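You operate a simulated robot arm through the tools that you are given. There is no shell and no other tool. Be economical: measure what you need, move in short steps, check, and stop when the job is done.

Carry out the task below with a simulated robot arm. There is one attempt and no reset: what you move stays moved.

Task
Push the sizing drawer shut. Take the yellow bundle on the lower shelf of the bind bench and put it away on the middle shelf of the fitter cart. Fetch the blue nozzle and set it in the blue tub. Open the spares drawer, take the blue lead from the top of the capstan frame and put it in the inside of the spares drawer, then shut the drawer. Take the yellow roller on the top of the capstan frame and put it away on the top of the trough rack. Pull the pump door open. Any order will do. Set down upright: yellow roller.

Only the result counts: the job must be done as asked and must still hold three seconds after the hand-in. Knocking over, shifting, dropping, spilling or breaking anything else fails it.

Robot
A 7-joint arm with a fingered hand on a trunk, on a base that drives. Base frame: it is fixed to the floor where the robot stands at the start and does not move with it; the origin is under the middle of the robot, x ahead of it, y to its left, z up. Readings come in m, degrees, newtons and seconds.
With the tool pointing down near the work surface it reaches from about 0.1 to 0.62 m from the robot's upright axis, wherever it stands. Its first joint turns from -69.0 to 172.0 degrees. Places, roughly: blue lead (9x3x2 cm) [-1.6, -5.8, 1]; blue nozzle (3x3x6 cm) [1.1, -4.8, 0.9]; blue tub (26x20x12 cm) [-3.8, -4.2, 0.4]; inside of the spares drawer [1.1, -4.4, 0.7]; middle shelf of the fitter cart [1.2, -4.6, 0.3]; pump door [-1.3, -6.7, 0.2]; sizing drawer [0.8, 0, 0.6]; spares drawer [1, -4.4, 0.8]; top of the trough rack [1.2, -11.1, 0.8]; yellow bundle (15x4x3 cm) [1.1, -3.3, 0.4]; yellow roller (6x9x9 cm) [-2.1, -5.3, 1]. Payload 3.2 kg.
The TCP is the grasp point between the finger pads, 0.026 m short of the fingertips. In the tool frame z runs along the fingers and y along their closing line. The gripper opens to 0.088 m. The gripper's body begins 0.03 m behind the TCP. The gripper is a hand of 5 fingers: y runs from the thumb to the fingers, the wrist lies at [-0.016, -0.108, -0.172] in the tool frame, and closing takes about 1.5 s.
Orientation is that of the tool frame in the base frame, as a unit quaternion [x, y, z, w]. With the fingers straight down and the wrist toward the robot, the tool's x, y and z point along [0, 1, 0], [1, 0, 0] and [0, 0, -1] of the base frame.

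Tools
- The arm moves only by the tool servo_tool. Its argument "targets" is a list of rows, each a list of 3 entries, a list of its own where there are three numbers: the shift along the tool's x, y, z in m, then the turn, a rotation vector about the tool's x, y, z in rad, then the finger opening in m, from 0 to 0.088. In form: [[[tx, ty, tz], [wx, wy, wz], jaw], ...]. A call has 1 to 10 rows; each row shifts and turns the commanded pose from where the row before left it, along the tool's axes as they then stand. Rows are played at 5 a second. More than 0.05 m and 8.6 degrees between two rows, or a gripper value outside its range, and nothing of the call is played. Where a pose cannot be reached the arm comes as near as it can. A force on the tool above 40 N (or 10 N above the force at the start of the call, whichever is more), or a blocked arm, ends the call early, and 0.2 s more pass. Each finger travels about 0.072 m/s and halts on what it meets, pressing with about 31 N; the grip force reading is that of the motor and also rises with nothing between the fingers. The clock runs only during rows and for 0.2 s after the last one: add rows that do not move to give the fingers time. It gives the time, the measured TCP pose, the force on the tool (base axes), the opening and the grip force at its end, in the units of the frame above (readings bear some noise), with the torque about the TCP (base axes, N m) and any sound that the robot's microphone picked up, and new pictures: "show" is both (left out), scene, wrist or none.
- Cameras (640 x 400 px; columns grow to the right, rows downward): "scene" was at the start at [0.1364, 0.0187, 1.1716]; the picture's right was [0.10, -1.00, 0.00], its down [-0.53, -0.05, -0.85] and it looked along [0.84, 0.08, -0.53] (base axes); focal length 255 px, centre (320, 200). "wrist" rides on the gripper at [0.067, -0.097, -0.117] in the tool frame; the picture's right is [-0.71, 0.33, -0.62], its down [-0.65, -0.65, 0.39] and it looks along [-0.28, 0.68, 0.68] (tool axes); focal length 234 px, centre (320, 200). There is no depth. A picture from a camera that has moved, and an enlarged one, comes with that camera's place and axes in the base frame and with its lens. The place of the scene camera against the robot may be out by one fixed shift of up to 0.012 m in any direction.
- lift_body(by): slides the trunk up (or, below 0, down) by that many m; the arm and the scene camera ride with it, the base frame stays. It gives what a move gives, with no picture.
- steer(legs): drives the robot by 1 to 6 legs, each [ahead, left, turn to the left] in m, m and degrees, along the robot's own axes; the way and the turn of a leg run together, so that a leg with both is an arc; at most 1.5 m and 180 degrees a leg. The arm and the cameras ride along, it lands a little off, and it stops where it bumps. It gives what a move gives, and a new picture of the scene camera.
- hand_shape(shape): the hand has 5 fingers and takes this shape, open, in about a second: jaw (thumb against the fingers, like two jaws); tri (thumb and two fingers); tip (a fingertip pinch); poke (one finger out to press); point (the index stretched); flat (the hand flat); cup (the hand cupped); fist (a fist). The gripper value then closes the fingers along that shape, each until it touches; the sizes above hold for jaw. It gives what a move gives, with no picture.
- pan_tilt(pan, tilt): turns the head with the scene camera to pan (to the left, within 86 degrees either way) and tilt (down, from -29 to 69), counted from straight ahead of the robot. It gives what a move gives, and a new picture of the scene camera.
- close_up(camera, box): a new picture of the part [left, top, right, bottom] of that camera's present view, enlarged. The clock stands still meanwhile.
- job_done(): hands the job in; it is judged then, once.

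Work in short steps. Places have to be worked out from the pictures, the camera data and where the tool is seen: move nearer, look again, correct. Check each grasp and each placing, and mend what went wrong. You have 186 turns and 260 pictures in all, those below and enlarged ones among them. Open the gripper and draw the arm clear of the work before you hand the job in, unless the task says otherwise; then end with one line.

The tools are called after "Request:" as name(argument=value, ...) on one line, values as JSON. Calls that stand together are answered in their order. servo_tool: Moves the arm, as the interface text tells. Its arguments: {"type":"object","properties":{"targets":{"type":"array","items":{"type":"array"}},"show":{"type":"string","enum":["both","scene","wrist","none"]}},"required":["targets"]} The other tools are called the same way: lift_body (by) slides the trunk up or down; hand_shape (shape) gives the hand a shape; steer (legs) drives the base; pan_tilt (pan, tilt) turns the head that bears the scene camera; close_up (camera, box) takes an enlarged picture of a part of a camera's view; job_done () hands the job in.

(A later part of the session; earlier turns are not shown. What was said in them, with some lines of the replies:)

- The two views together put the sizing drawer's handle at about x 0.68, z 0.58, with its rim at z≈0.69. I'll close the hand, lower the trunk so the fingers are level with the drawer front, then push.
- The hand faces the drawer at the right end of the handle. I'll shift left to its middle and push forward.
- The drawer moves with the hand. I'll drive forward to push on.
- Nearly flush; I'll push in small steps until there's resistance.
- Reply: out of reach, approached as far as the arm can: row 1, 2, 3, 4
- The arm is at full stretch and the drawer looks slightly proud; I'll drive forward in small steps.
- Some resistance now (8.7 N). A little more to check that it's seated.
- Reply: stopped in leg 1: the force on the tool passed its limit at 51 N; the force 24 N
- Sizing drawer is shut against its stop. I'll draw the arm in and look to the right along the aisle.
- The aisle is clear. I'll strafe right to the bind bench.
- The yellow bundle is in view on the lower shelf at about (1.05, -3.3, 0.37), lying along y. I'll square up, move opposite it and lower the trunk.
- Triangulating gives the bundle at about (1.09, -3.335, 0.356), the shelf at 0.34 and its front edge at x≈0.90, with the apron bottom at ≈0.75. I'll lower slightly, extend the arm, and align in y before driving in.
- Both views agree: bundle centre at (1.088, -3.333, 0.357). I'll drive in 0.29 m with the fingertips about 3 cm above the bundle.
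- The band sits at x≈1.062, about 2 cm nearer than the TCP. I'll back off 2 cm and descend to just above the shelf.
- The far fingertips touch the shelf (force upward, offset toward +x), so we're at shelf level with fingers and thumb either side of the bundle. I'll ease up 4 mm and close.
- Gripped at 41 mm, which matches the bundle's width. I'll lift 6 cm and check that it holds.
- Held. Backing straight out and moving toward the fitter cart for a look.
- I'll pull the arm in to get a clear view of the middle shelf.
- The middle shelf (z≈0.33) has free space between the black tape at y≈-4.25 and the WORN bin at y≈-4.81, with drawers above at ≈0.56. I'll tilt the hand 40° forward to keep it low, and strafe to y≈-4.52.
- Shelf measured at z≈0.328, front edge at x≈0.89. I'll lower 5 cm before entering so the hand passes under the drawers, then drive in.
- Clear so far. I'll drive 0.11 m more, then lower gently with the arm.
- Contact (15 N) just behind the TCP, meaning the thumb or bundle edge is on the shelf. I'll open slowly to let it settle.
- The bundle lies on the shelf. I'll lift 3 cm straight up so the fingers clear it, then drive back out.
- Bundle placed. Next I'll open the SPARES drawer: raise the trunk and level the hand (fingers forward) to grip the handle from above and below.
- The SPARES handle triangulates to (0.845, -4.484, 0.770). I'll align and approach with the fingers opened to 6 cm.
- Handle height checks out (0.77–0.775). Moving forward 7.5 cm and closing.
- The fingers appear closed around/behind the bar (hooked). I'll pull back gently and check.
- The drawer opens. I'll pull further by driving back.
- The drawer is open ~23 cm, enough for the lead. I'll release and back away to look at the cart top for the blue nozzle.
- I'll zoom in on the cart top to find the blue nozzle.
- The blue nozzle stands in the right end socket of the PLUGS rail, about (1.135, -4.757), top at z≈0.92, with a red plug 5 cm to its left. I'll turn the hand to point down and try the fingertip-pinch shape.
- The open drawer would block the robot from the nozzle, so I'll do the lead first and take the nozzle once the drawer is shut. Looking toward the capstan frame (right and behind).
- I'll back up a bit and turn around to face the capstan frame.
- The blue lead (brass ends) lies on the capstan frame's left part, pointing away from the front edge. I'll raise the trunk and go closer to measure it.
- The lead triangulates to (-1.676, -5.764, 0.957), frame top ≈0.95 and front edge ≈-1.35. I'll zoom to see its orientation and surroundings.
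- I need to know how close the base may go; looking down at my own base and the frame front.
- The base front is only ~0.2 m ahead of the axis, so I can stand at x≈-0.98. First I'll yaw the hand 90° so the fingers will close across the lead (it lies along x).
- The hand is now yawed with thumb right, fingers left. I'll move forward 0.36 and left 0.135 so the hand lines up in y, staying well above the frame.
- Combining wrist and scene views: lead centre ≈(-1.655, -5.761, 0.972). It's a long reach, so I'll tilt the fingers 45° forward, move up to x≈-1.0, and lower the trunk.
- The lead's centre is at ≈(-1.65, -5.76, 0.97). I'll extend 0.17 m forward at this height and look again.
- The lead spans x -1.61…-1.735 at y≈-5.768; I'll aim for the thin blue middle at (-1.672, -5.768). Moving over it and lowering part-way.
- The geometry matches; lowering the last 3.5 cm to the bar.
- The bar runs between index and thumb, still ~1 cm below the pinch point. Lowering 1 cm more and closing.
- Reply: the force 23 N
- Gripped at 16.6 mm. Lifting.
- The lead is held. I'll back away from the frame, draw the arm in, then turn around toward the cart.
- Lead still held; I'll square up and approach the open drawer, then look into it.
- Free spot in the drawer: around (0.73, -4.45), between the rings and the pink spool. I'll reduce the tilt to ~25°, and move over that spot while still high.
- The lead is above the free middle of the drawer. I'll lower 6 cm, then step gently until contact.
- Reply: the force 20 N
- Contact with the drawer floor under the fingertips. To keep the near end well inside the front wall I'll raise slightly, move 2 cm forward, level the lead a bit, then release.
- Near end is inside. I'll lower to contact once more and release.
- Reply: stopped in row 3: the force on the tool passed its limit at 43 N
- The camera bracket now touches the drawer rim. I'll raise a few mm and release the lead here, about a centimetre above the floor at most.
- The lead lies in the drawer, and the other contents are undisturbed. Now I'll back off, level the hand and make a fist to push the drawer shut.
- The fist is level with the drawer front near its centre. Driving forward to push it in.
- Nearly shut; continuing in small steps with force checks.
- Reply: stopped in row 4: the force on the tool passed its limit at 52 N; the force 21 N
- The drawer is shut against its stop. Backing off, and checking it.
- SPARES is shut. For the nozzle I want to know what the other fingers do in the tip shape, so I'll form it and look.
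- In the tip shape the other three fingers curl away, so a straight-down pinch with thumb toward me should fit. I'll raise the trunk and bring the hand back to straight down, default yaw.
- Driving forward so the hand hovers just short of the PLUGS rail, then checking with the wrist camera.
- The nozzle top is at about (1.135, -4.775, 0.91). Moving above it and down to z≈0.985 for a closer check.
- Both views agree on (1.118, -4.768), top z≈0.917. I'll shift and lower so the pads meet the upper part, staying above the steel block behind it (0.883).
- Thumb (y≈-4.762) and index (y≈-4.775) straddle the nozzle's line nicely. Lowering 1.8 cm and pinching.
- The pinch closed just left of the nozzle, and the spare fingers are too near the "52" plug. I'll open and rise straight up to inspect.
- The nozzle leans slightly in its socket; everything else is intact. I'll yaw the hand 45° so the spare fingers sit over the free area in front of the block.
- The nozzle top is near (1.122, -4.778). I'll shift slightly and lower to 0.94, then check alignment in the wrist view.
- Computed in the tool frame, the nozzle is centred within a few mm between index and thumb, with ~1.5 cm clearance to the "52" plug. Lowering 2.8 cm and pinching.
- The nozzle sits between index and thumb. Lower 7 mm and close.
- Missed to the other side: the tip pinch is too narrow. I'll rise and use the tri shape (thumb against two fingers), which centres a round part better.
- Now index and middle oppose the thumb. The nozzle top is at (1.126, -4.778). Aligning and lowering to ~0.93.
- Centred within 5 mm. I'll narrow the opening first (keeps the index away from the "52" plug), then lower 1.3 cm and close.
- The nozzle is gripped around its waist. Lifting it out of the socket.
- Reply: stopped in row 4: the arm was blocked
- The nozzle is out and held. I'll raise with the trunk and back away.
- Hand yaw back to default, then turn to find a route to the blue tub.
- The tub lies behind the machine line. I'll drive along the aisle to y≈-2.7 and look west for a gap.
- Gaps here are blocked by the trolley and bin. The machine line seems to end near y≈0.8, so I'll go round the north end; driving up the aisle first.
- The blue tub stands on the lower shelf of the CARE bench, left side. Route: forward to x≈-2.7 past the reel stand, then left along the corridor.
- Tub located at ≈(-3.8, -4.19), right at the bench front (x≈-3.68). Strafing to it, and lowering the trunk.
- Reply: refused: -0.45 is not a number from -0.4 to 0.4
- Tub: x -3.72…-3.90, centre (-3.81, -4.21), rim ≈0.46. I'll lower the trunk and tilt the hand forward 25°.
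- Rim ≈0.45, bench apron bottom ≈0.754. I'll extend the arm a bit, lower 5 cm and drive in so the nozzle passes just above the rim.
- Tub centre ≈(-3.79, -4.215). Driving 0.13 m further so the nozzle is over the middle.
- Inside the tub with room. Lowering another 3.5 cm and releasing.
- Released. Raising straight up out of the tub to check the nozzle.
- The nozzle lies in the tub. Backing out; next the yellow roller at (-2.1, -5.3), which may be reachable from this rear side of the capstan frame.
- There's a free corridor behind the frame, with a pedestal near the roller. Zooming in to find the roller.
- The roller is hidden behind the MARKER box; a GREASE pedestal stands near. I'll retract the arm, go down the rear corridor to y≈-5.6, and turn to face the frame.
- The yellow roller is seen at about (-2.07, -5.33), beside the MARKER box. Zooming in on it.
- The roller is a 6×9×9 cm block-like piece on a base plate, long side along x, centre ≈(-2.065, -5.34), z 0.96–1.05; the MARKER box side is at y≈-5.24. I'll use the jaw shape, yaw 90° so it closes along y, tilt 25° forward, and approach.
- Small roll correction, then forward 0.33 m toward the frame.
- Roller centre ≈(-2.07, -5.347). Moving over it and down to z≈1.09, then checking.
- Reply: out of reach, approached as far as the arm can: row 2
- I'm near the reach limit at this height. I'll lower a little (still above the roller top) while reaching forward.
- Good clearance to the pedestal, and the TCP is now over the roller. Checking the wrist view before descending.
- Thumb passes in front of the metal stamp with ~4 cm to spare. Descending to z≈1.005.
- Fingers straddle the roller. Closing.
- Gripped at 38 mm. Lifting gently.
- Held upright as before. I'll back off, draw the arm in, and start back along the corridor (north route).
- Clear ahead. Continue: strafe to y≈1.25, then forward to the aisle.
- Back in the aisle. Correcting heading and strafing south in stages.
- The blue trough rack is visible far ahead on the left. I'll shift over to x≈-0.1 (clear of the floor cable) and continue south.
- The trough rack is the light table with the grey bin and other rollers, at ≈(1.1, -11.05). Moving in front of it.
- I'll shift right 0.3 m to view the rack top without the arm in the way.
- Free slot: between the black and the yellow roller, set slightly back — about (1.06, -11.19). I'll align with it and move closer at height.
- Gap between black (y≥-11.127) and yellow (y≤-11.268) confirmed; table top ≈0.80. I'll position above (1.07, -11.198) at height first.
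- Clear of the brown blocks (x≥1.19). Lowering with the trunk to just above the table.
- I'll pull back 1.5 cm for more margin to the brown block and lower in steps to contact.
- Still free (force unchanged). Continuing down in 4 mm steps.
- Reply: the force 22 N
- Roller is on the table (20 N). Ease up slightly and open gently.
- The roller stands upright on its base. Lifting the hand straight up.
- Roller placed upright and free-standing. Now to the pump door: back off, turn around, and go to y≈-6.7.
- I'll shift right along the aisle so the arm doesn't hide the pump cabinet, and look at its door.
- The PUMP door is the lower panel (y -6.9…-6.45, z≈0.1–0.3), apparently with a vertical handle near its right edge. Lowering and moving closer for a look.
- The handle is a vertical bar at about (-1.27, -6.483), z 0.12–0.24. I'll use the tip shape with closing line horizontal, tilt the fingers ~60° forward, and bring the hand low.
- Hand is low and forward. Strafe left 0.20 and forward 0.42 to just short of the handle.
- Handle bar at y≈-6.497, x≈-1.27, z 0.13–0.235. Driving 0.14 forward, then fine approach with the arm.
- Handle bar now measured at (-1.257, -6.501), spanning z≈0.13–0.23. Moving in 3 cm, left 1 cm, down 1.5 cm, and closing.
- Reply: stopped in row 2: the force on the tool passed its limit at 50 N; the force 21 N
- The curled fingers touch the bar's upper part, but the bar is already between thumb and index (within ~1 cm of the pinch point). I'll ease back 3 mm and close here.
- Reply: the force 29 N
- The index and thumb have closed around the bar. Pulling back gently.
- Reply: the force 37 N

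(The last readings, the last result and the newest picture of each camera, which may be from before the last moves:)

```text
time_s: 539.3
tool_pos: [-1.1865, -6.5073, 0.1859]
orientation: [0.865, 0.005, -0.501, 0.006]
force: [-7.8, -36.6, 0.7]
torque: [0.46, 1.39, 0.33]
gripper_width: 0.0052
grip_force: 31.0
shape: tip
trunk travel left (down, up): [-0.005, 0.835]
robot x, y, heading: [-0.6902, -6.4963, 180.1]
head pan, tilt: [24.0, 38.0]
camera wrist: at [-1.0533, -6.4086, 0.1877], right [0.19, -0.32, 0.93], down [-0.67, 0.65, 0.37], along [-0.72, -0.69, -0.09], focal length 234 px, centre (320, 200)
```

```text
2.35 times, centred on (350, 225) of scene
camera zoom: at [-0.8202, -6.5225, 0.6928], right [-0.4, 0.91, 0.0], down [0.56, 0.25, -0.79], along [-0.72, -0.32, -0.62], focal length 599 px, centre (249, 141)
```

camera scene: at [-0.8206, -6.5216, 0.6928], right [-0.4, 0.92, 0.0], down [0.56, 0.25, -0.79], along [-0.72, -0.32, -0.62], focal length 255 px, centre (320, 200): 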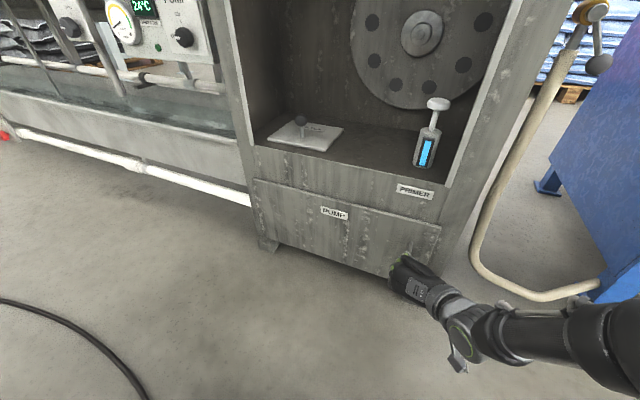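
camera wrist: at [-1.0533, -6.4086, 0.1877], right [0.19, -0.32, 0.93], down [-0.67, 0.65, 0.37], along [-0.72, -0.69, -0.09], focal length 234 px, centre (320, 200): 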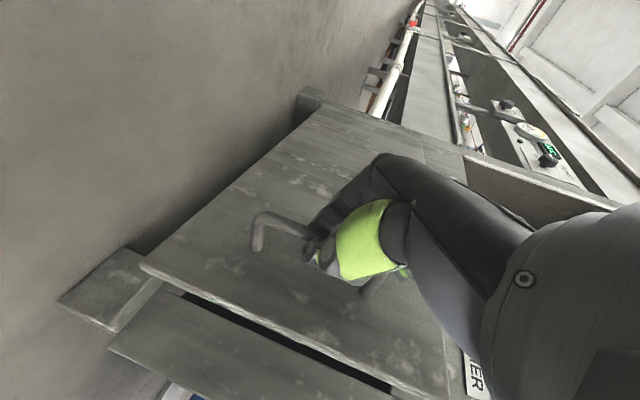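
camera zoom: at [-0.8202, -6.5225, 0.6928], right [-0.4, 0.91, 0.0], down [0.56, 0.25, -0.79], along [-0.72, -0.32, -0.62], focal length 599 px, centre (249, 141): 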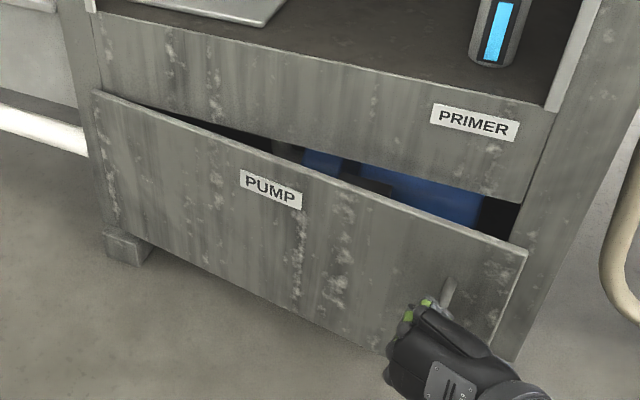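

The door swings open (~8°). I'll relieve the sideways force and follow the arc (back and to the left).

Request:
servo_tool(targets=[[[0, 0.012, 0], [0, 0, 0], 0.0], [[0.01, 0.01, -0.017], [0, 0, 0.05], 0.0], [[0.01, 0.01, -0.017], [0, 0, 0], 0.0]], show="none")

Request:
steer(legs=[[-0.06, 0.035, 0]])

```text
time_s: 540.1
tool_pos: [-1.1486, -6.5298, 0.1863]
orientation: [0.867, -0.024, -0.498, 0.008]
force: [7.6, 26.1, 18.7]
torque: [0.28, 0.91, -0.45]
gripper_width: 0.0004
grip_force: 30.7
shape: tip
trunk travel left (down, up): [-0.005, 0.835]
robot x, y, heading: [-0.6898, -6.4963, 179.6]
head pan, tilt: [24.0, 38.0]
```

```text
time_s: 541.0
tool_pos: [-1.1201, -6.5464, 0.1847]
orientation: [0.866, -0.025, -0.499, 0.006]
force: [2.1, 6.6, 7.2]
torque: [0.73, 0.45, -0.11]
gripper_width: 0.0022
grip_force: 30.7
shape: tip
trunk travel left (down, up): [-0.005, 0.835]
robot x, y, heading: [-0.6594, -6.5159, 179.8]
head pan, tilt: [24.0, 38.0]
stopped in leg 1: the force on the tool passed its limit at 47 N (the readings are from after the stop); the commanded pose is now the measured one
camera scene: at [-0.7893, -6.5388, 0.6928], right [-0.4, 0.92, 0.0], down [0.56, 0.25, -0.79], along [-0.72, -0.32, -0.61], focal length 255 px, centre (320, 200)
```

scene: 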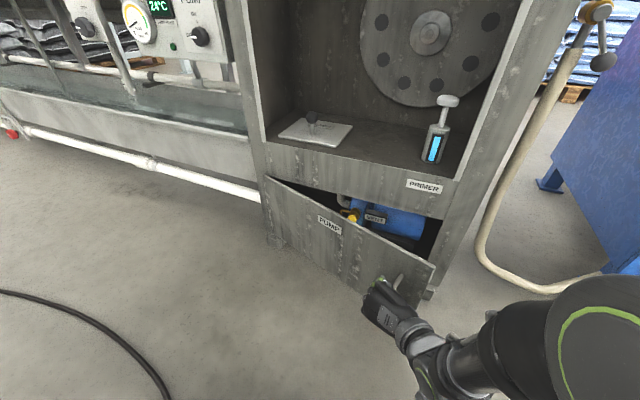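

Open about 20°. I'll release the handle and use the hand behind the free edge to swing the door wide.

Request:
servo_tool(targets=[[[0, 0, 0], [0, 0, 0], 0.03], [[0, 0, 0], [0, 0, 0], 0.06], [[0, 0, 0], [0, 0, 0], 0.06], [[0.01, 0, -0.017], [0, 0, 0], 0.06], [[0.02, 0, -0.035], [0, 0, 0], 0.06], [[0.02, 0, -0.035], [0, 0, 0], 0.06]], show="wrist")

Request:
steer(legs=[[-0.03, -0.17, 0]])

```text
time_s: 542.5
tool_pos: [-1.0492, -6.5633, 0.172]
orientation: [0.864, -0.028, -0.503, 0.006]
force: [0.2, 0.3, 0.8]
torque: [-0.01, -0.02, -0.02]
gripper_width: 0.0596
grip_force: 0.0
shape: tip
out of reach, approached as far as the arm can: row 6
trunk travel left (down, up): [-0.005, 0.835]
robot x, y, heading: [-0.6551, -6.5156, 179.8]
head pan, tilt: [24.0, 38.0]
camera wrist: at [-0.9095, -6.4713, 0.1696], right [0.18, -0.31, 0.94], down [-0.63, 0.69, 0.35], along [-0.76, -0.65, -0.07], focal length 234 px, centre (320, 200)
```

wrist: 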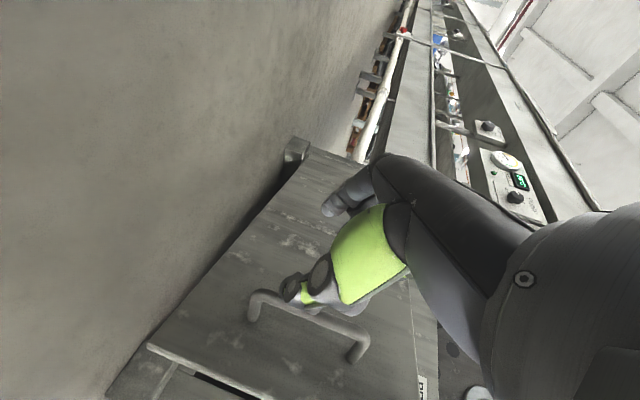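

```text
time_s: 543.9
tool_pos: [-1.0165, -6.3999, 0.1714]
orientation: [0.863, -0.024, -0.504, 0.006]
force: [-0.2, 0.0, 0.4]
torque: [0.02, -0.02, -0.02]
gripper_width: 0.0594
grip_force: 0.0
shape: tip
trunk travel left (down, up): [-0.005, 0.835]
robot x, y, heading: [-0.6247, -6.3485, 179.7]
head pan, tilt: [24.0, 38.0]
camera scene: at [-0.7575, -6.3738, 0.6934], right [-0.41, 0.91, 0.0], down [0.56, 0.25, -0.79], along [-0.72, -0.32, -0.61], focal length 255 px, centre (320, 200)
```

scene: 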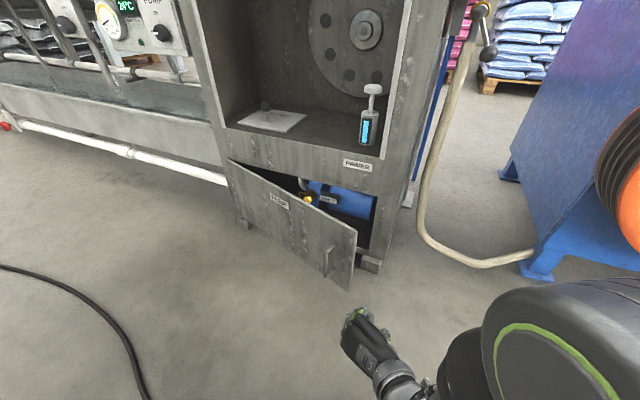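

Door ~25° open. Closing the fingers, moving slightly right and forward past the door's free edge.

Request:
servo_tool(targets=[[[0, 0, 0], [0, 0, 0], 0.0], [[0, 0, 0], [0, 0, 0], 0.0], [[0, 0, 0], [0, 0, 0], 0.0], [[0, 0, 0], [0, 0, 0], 0.0]], show="none")

Request:
steer(legs=[[0, -0.04, 0], [0.19, 0, 0]])

Request:
servo_tool(targets=[[[0, 0, 0], [0, 0, 0], 0.0]], show="wrist")

```text
time_s: 544.9
tool_pos: [-1.0173, -6.3996, 0.1714]
orientation: [0.863, -0.024, -0.505, 0.009]
force: [0.5, 0.2, 0.2]
torque: [0.01, 0.0, 0.0]
gripper_width: 0.0
grip_force: 31.3
shape: tip
trunk travel left (down, up): [-0.005, 0.835]
robot x, y, heading: [-0.6275, -6.3506, 180.0]
head pan, tilt: [24.0, 38.0]
```

```text
time_s: 546.9
tool_pos: [-1.2054, -6.3578, 0.1719]
orientation: [0.864, -0.027, -0.503, 0.007]
force: [0.8, 0.4, 0.7]
torque: [-0.01, 0.02, 0.02]
gripper_width: 0.0
grip_force: 31.3
shape: tip
trunk travel left (down, up): [-0.005, 0.835]
robot x, y, heading: [-0.8151, -6.307, 179.8]
head pan, tilt: [24.0, 38.0]
camera scene: at [-0.9456, -6.3323, 0.6929], right [-0.4, 0.92, 0.0], down [0.56, 0.25, -0.79], along [-0.72, -0.32, -0.62], focal length 255 px, centre (320, 200)
```

scene: 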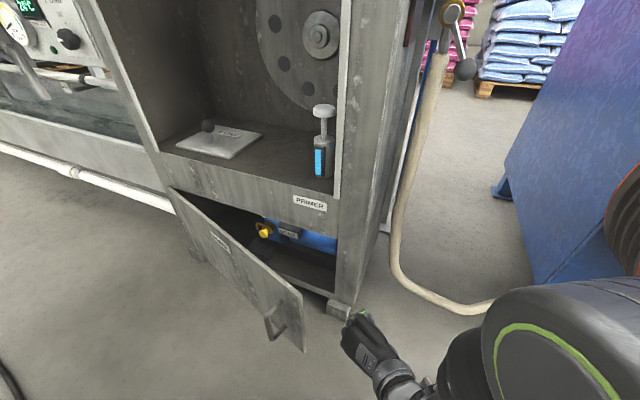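

```text
time_s: 547.3
tool_pos: [-1.2042, -6.3583, 0.1714]
orientation: [0.864, -0.025, -0.503, 0.007]
force: [1.1, 0.2, 0.0]
torque: [0.01, 0.0, -0.01]
gripper_width: 0.0
grip_force: 31.7
shape: tip
trunk travel left (down, up): [-0.005, 0.835]
robot x, y, heading: [-0.8176, -6.3054, 179.9]
head pan, tilt: [24.0, 38.0]
camera wrist: at [-1.0667, -6.2661, 0.1689], right [0.18, -0.3, 0.94], down [-0.63, 0.69, 0.35], along [-0.75, -0.65, -0.06], focal length 234 px, centre (320, 200)
```

wrist: 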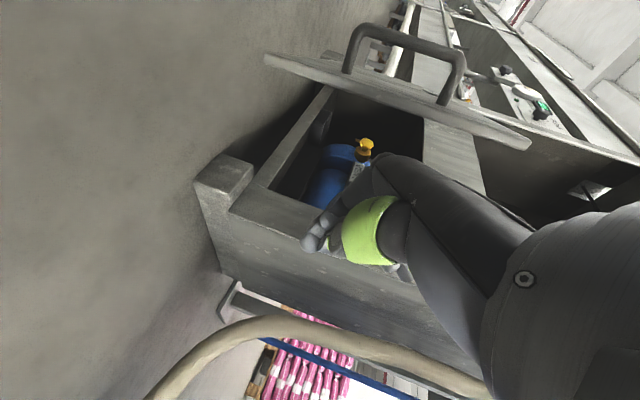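

Hand is past the edge, but my base would be in the door's path. I'll back the base 0.2 m and extend the arm instead.

Request:
steer(legs=[[-0.22, 0, 0]])

Request:
servo_tool(targets=[[[-0.02, 0, 0.036], [0, 0, 0], 0.0], [[-0.02, 0, 0.036], [0, 0, 0], 0.0], [[-0.02, 0, 0.036], [0, 0, 0], 0.0], [[-0.02, 0, 0.036], [0, 0, 0], 0.0], [[-0.02, 0, 0.036], [0, 0, 0], 0.0]], show="both")

```text
time_s: 549.0
tool_pos: [-0.9843, -6.3596, 0.1716]
orientation: [0.864, -0.026, -0.503, 0.007]
force: [-0.1, 0.7, 0.4]
torque: [0.02, 0.02, 0.0]
gripper_width: 0.0002
grip_force: 31.0
shape: tip
trunk travel left (down, up): [-0.005, 0.835]
robot x, y, heading: [-0.593, -6.3085, 179.9]
head pan, tilt: [24.0, 38.0]
camera scene: at [-0.7251, -6.3332, 0.6929], right [-0.4, 0.91, 0.0], down [0.56, 0.25, -0.79], along [-0.72, -0.32, -0.62], focal length 255 px, centre (320, 200)
```

scene: 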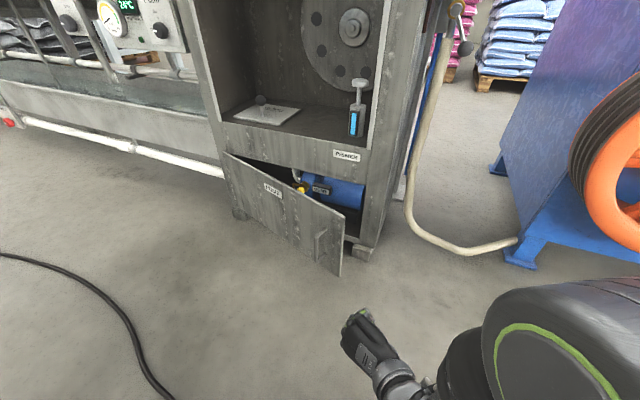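

```text
time_s: 550.2
tool_pos: [-1.1899, -6.3529, 0.1694]
orientation: [0.864, -0.024, -0.503, 0.006]
force: [-0.6, 0.6, 0.3]
torque: [-0.03, -0.01, -0.01]
gripper_width: 0.0
grip_force: 30.8
shape: tip
trunk travel left (down, up): [-0.005, 0.835]
robot x, y, heading: [-0.5938, -6.311, 180.0]
head pan, tilt: [24.0, 38.0]
camera scene: at [-0.7251, -6.3331, 0.6928], right [-0.4, 0.91, 0.0], down [0.56, 0.25, -0.79], along [-0.72, -0.32, -0.62], focal length 255 px, centre (320, 200)
camera wrist: at [-1.0518, -6.2602, 0.1667], right [0.18, -0.3, 0.94], down [-0.63, 0.69, 0.35], along [-0.75, -0.66, -0.07], focal length 234 px, centre (320, 200)
```

scene: 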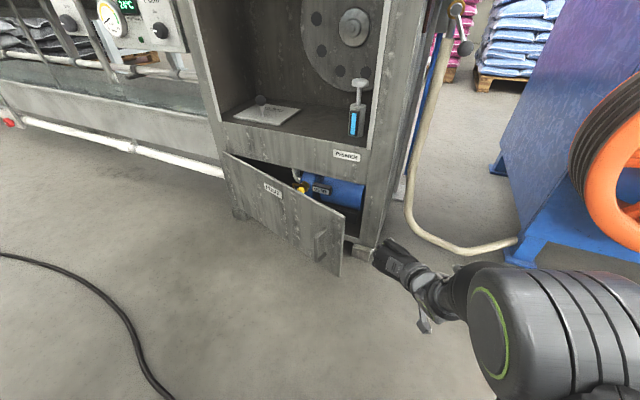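
wrist: 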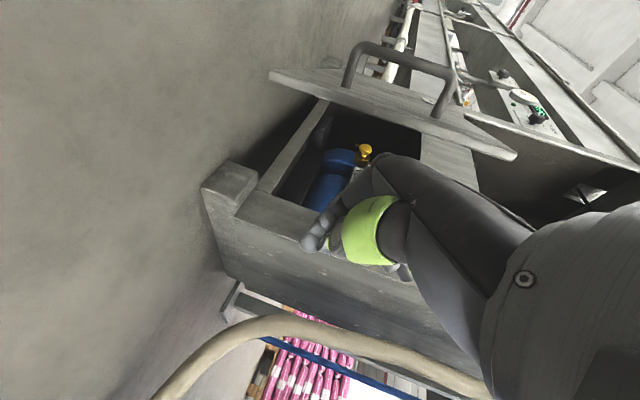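

Now sweeping the hand left behind the door edge.

Request:
steer(legs=[[0, 0.22, 0]])

```text
time_s: 551.4
tool_pos: [-1.1942, -6.4269, 0.1673]
orientation: [0.865, -0.034, -0.501, -0.005]
force: [0.6, 0.9, 0.1]
torque: [-0.02, 0.0, 0.05]
gripper_width: 0.0003
grip_force: 31.0
shape: tip
trunk travel left (down, up): [-0.005, 0.835]
robot x, y, heading: [-0.5911, -6.3992, 179.4]
head pan, tilt: [24.0, 38.0]
stopped in leg 1: the force on the tool passed its limit at 80 N (the readings are from after the stop); the commanded pose is now the measured one
camera scene: at [-0.7258, -6.4225, 0.6928], right [-0.4, 0.92, 0.0], down [0.56, 0.25, -0.79], along [-0.72, -0.31, -0.62], focal length 255 px, centre (320, 200)
```

scene: 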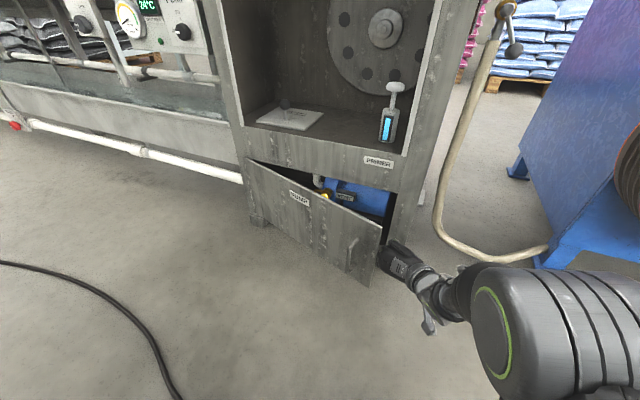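

The knuckles met the edge head-on. I'll move right 5 cm, go 6 cm deeper so the fingers are behind the panel, then sweep left again gently.

Request:
steer(legs=[[0, -0.05, 0.4], [0.065, 0, 0]])

Request:
servo_tool(targets=[[[0, 0.02, 0], [0, 0, 0], 0.0], [[0, 0.02, 0], [0, 0, 0], 0.0], [[0, 0.02, 0], [0, 0, 0], 0.0]], show="both")

```text
time_s: 552.9
tool_pos: [-1.258, -6.3807, 0.168]
orientation: [0.865, -0.031, -0.502, -0.004]
force: [-0.1, -0.3, -0.1]
torque: [0.0, 0.04, -0.01]
gripper_width: 0.0002
grip_force: 31.1
shape: tip
trunk travel left (down, up): [-0.005, 0.835]
robot x, y, heading: [-0.6562, -6.349, 180.0]
head pan, tilt: [24.0, 38.0]
camera scene: at [-0.7908, -6.3733, 0.6928], right [-0.41, 0.91, 0.0], down [0.56, 0.25, -0.79], along [-0.72, -0.32, -0.62], focal length 255 px, centre (320, 200)
```

scene: 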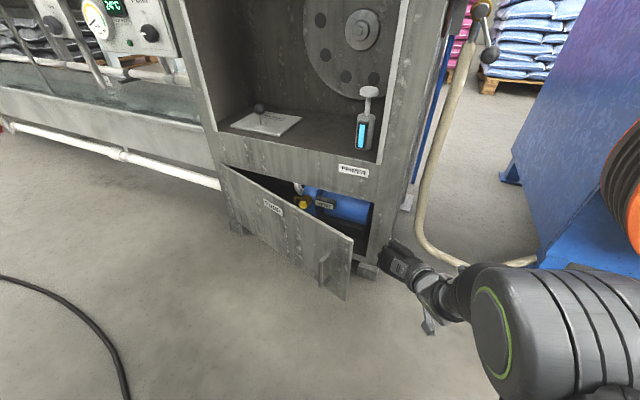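

```text
time_s: 553.7
tool_pos: [-1.2657, -6.4358, 0.1693]
orientation: [0.865, -0.04, -0.5, -0.004]
force: [-0.5, 0.7, 0.5]
torque: [0.01, 0.02, 0.0]
gripper_width: 0.0
grip_force: 31.3
shape: tip
trunk travel left (down, up): [-0.005, 0.835]
robot x, y, heading: [-0.6591, -6.3481, 179.8]
head pan, tilt: [24.0, 38.0]
camera scene: at [-0.7908, -6.3733, 0.6928], right [-0.41, 0.91, 0.0], down [0.56, 0.25, -0.79], along [-0.72, -0.32, -0.62], focal length 255 px, centre (320, 200)
camera wrist: at [-1.1231, -6.3484, 0.1679], right [0.16, -0.31, 0.94], down [-0.61, 0.71, 0.35], along [-0.77, -0.63, -0.08], focal length 234 px, centre (320, 200)
```

scene: 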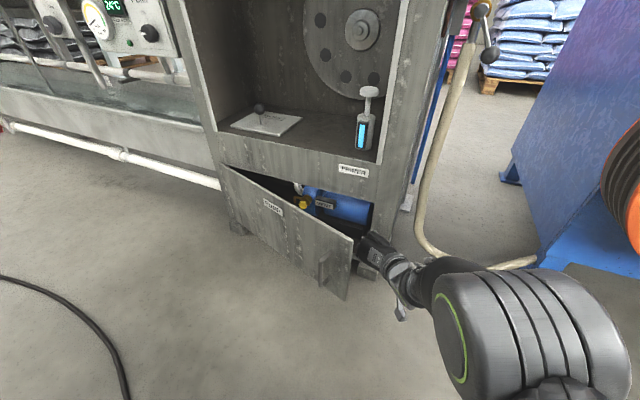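
wrist: 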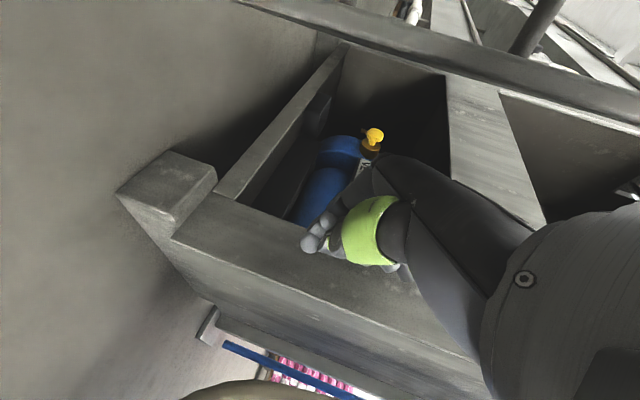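

The hand is behind the panel now. Sweeping left and slightly outward.

Request:
servo_tool(targets=[[[0.006, 0.02, -0.01], [0, 0, 0], 0.0], [[0.006, 0.02, -0.01], [0, 0, 0], 0.0], [[0.006, 0.02, -0.01], [0, 0, 0], 0.0], [[0.006, 0.02, -0.01], [0, 0, 0], 0.0], [[0.006, 0.02, -0.01], [0, 0, 0], 0.0], [[0.006, 0.02, -0.01], [0, 0, 0], 0.0]], show="scene")

```text
time_s: 554.7
tool_pos: [-1.2287, -6.498, 0.1632]
orientation: [0.868, -0.049, -0.494, -0.016]
force: [0.7, 0.0, 0.3]
torque: [0.02, 0.03, 0.0]
gripper_width: 0.0
grip_force: 31.3
shape: tip
trunk travel left (down, up): [-0.005, 0.835]
robot x, y, heading: [-0.659, -6.3486, 179.8]
head pan, tilt: [24.0, 38.0]
stopped in row 5: the force on the tool passed its limit at 63 N (the readings are from after the stop); the commanded pose is now the measured one
camera scene: at [-0.7907, -6.3725, 0.6928], right [-0.4, 0.92, 0.0], down [0.56, 0.25, -0.79], along [-0.72, -0.32, -0.62], focal length 255 px, centre (320, 200)
```

scene: 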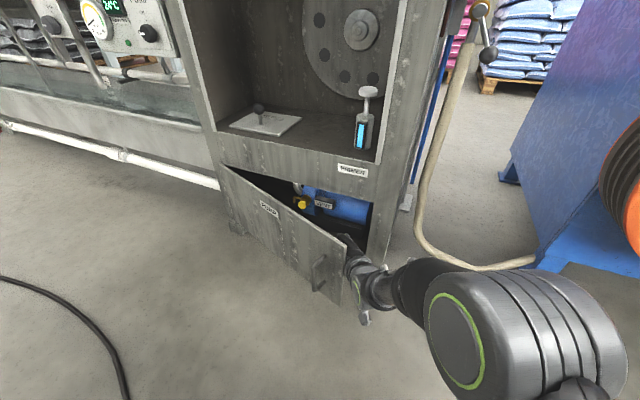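

The door moved a bit more, but pushing sideways wedges. I'll yaw the hand so the fingers hook behind the panel, then pull outward.

Request:
servo_tool(targets=[[[0, -0.01, 0], [0, 0, 0], 0.0], [[0, 0, 0], [-0.12, 0, -0.07], 0.0], [[0, 0, 0], [-0.12, 0, -0.07], 0.0], [[0, 0, 0], [-0.12, 0, -0.07], 0.0], [[0, 0, 0], [-0.12, 0, -0.07], 0.0], [[0, 0, 0], [-0.12, 0, -0.07], 0.0]], show="both")

```text
time_s: 556.1
tool_pos: [-1.2267, -6.488, 0.1626]
orientation: [0.829, 0.251, -0.475, 0.156]
force: [-0.2, -0.3, -0.1]
torque: [0.0, 0.04, -0.01]
gripper_width: 0.0001
grip_force: 31.0
shape: tip
trunk travel left (down, up): [-0.005, 0.835]
robot x, y, heading: [-0.6594, -6.3512, 179.8]
head pan, tilt: [24.0, 38.0]
camera scene: at [-0.7907, -6.3726, 0.6928], right [-0.4, 0.92, 0.0], down [0.56, 0.25, -0.79], along [-0.72, -0.32, -0.62], focal length 255 px, centre (320, 200)
camera wrist: at [-1.1703, -6.3325, 0.1629], right [0.33, -0.15, 0.93], down [-0.92, 0.17, 0.35], along [-0.22, -0.97, -0.08], focal length 234 px, centre (320, 200)
```

scene: 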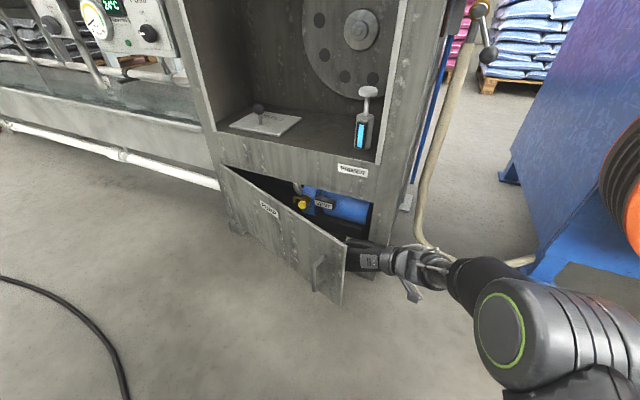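
wrist: 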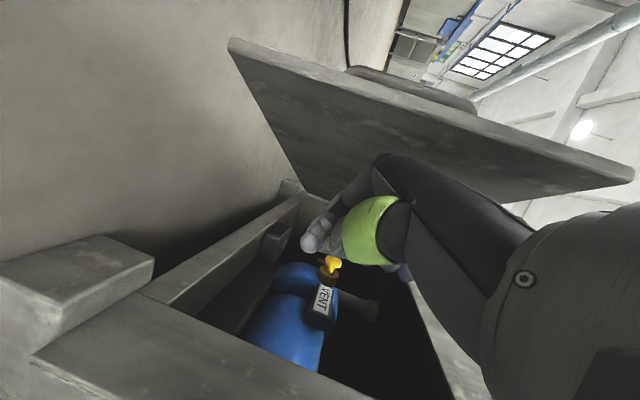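

The hand is hooked behind the panel. Pulling outward by driving back with a little left.

Request:
steer(legs=[[-0.12, 0.02, 0]])

```text
time_s: 557.4
tool_pos: [-1.1089, -6.5078, 0.1624]
orientation: [0.829, 0.249, -0.476, 0.155]
force: [-0.2, -0.3, -0.3]
torque: [0.02, -0.02, 0.0]
gripper_width: 0.0002
grip_force: 31.2
shape: tip
trunk travel left (down, up): [-0.005, 0.835]
robot x, y, heading: [-0.5402, -6.3677, 179.7]
head pan, tilt: [24.0, 38.0]
camera scene: at [-0.672, -6.3923, 0.6928], right [-0.4, 0.92, 0.0], down [0.56, 0.25, -0.79], along [-0.72, -0.32, -0.62], focal length 255 px, centre (320, 200)
```

scene: 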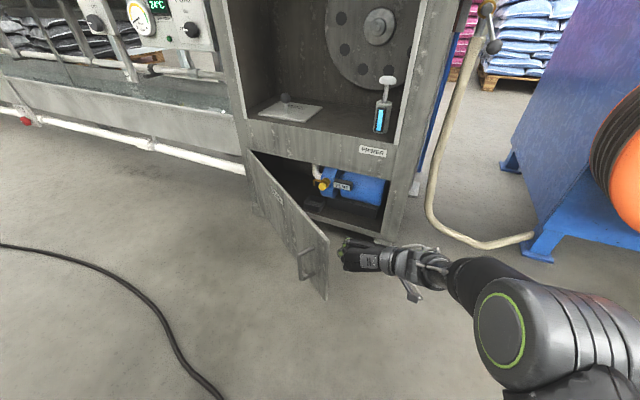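

Door is ~50° open. Now sweeping left to swing it further.

Request:
steer(legs=[[-0.02, 0.22, 0]])

```text
time_s: 559.0
tool_pos: [-1.0903, -6.7293, 0.1634]
orientation: [0.828, 0.25, -0.477, 0.155]
force: [-0.1, 0.4, -0.4]
torque: [0.01, -0.01, 0.02]
gripper_width: 0.0001
grip_force: 31.1
shape: tip
trunk travel left (down, up): [-0.005, 0.835]
robot x, y, heading: [-0.5211, -6.5891, 179.9]
head pan, tilt: [24.0, 38.0]
camera scene: at [-0.6534, -6.613, 0.6928], right [-0.4, 0.92, 0.0], down [0.56, 0.25, -0.79], along [-0.72, -0.32, -0.62], focal length 255 px, centre (320, 200)
```

scene: 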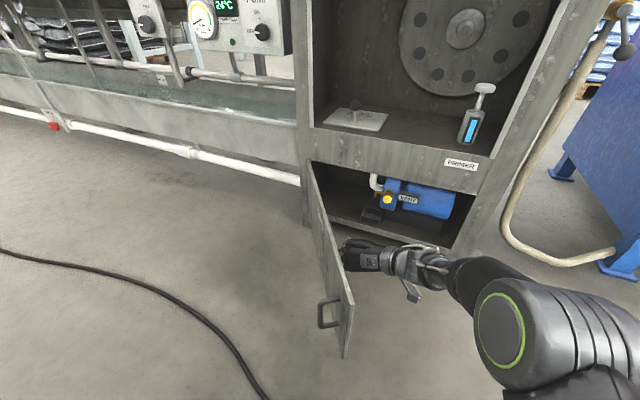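

About 75° open. A little more, then withdraw to the right and back.

Request:
steer(legs=[[0, 0.07, 0]])

Request:
steer(legs=[[0, -0.15, 0], [-0.35, 0, 0]])

```text
time_s: 560.1
tool_pos: [-1.09, -6.799, 0.1631]
orientation: [0.829, 0.25, -0.476, 0.156]
force: [1.0, 0.2, 0.0]
torque: [0.01, -0.01, 0.01]
gripper_width: 0.0
grip_force: 30.8
shape: tip
trunk travel left (down, up): [-0.005, 0.835]
robot x, y, heading: [-0.5201, -6.6588, 179.7]
head pan, tilt: [24.0, 38.0]
camera scene: at [-0.6537, -6.683, 0.6928], right [-0.4, 0.92, 0.0], down [0.56, 0.25, -0.79], along [-0.72, -0.32, -0.62], focal length 255 px, centre (320, 200)
```

scene: 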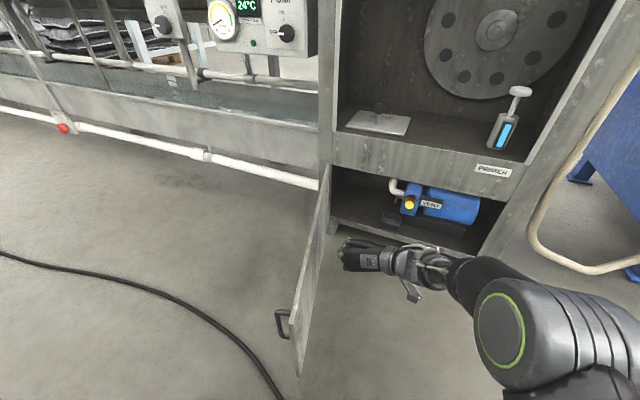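

```text
time_s: 563.3
tool_pos: [-0.7334, -6.6507, 0.1633]
orientation: [0.829, 0.25, -0.476, 0.156]
force: [-0.1, 0.0, -0.4]
torque: [-0.02, 0.0, -0.01]
gripper_width: 0.0
grip_force: 30.5
shape: tip
trunk travel left (down, up): [-0.005, 0.835]
robot x, y, heading: [-0.1658, -6.5114, 179.6]
head pan, tilt: [24.0, 38.0]
camera scene: at [-0.297, -6.5344, 0.6928], right [-0.4, 0.92, 0.0], down [0.56, 0.25, -0.79], along [-0.72, -0.32, -0.62], focal length 255 px, centre (320, 200)
```

scene: 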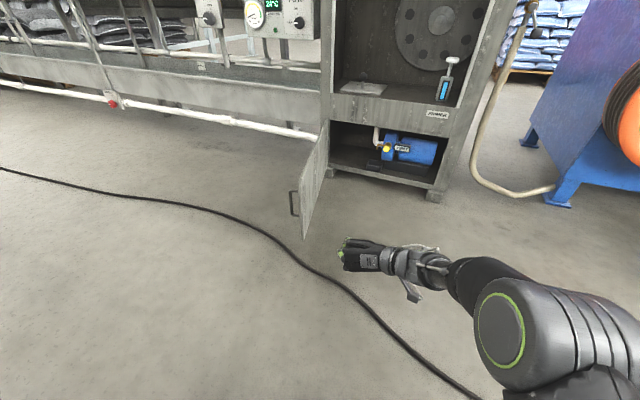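

The pump door stands wide open. Opening the hand and raising it clear before handing in.

Request:
servo_tool(targets=[[[0, 0, 0], [0, 0, 0], 0.06], [[0, 0, 0], [0, 0, 0], 0.088], [[0, 0, 0], [0, 0, 0], 0.088]], show="none")

Request:
lift_body(by=0.4)

Request:
pan_tilt(pan=15, tilt=35)

```text
time_s: 564.1
tool_pos: [-0.734, -6.6502, 0.1634]
orientation: [0.829, 0.25, -0.476, 0.155]
force: [-0.2, 0.3, 0.2]
torque: [0.01, 0.01, -0.01]
gripper_width: 0.0791
grip_force: 0.0
shape: tip
trunk travel left (down, up): [-0.005, 0.835]
robot x, y, heading: [-0.1673, -6.509, 179.8]
head pan, tilt: [24.0, 38.0]
```

```text
time_s: 568.0
tool_pos: [-0.7343, -6.6508, 0.563]
orientation: [0.829, 0.25, -0.475, 0.156]
force: [-0.3, -0.3, -0.4]
torque: [-0.01, 0.01, -0.03]
gripper_width: 0.0878
grip_force: 0.0
shape: tip
trunk travel left (down, up): [-0.405, 0.435]
robot x, y, heading: [-0.1686, -6.5113, 179.5]
head pan, tilt: [24.0, 38.0]
```

```text
time_s: 568.7
tool_pos: [-0.7327, -6.6502, 0.5622]
orientation: [0.829, 0.249, -0.476, 0.155]
force: [-0.3, -0.9, 0.4]
torque: [0.02, 0.01, 0.04]
gripper_width: 0.0875
grip_force: 0.1
shape: tip
trunk travel left (down, up): [-0.405, 0.435]
robot x, y, heading: [-0.1627, -6.5085, 179.5]
head pan, tilt: [15.0, 35.0]
camera scene: at [-0.3032, -6.5221, 1.0973], right [-0.25, 0.97, 0.0], down [0.56, 0.15, -0.82], along [-0.79, -0.21, -0.57], focal length 255 px, centre (320, 200)
```

scene: 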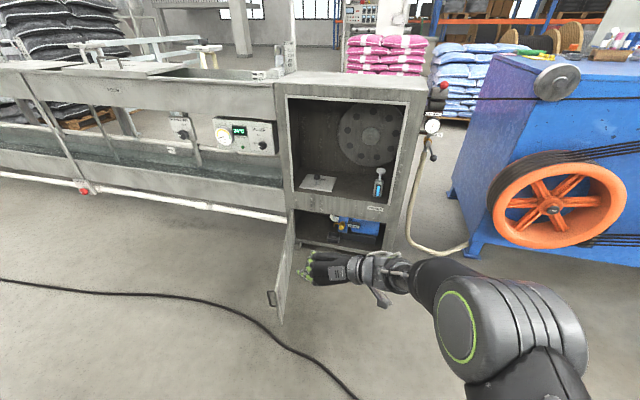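

Every part of the task is done, the hand is open and clear, and the pump door stays open. Handing in.

Request:
job_done()

```text
The job is handed in.
```

I finished every part of the task and handed the job in: both drawers shut with the lead in the spares drawer, the bundle on the cart's middle shelf, the nozzle in the tub, the roller upright on the trough rack, and the pump door open.
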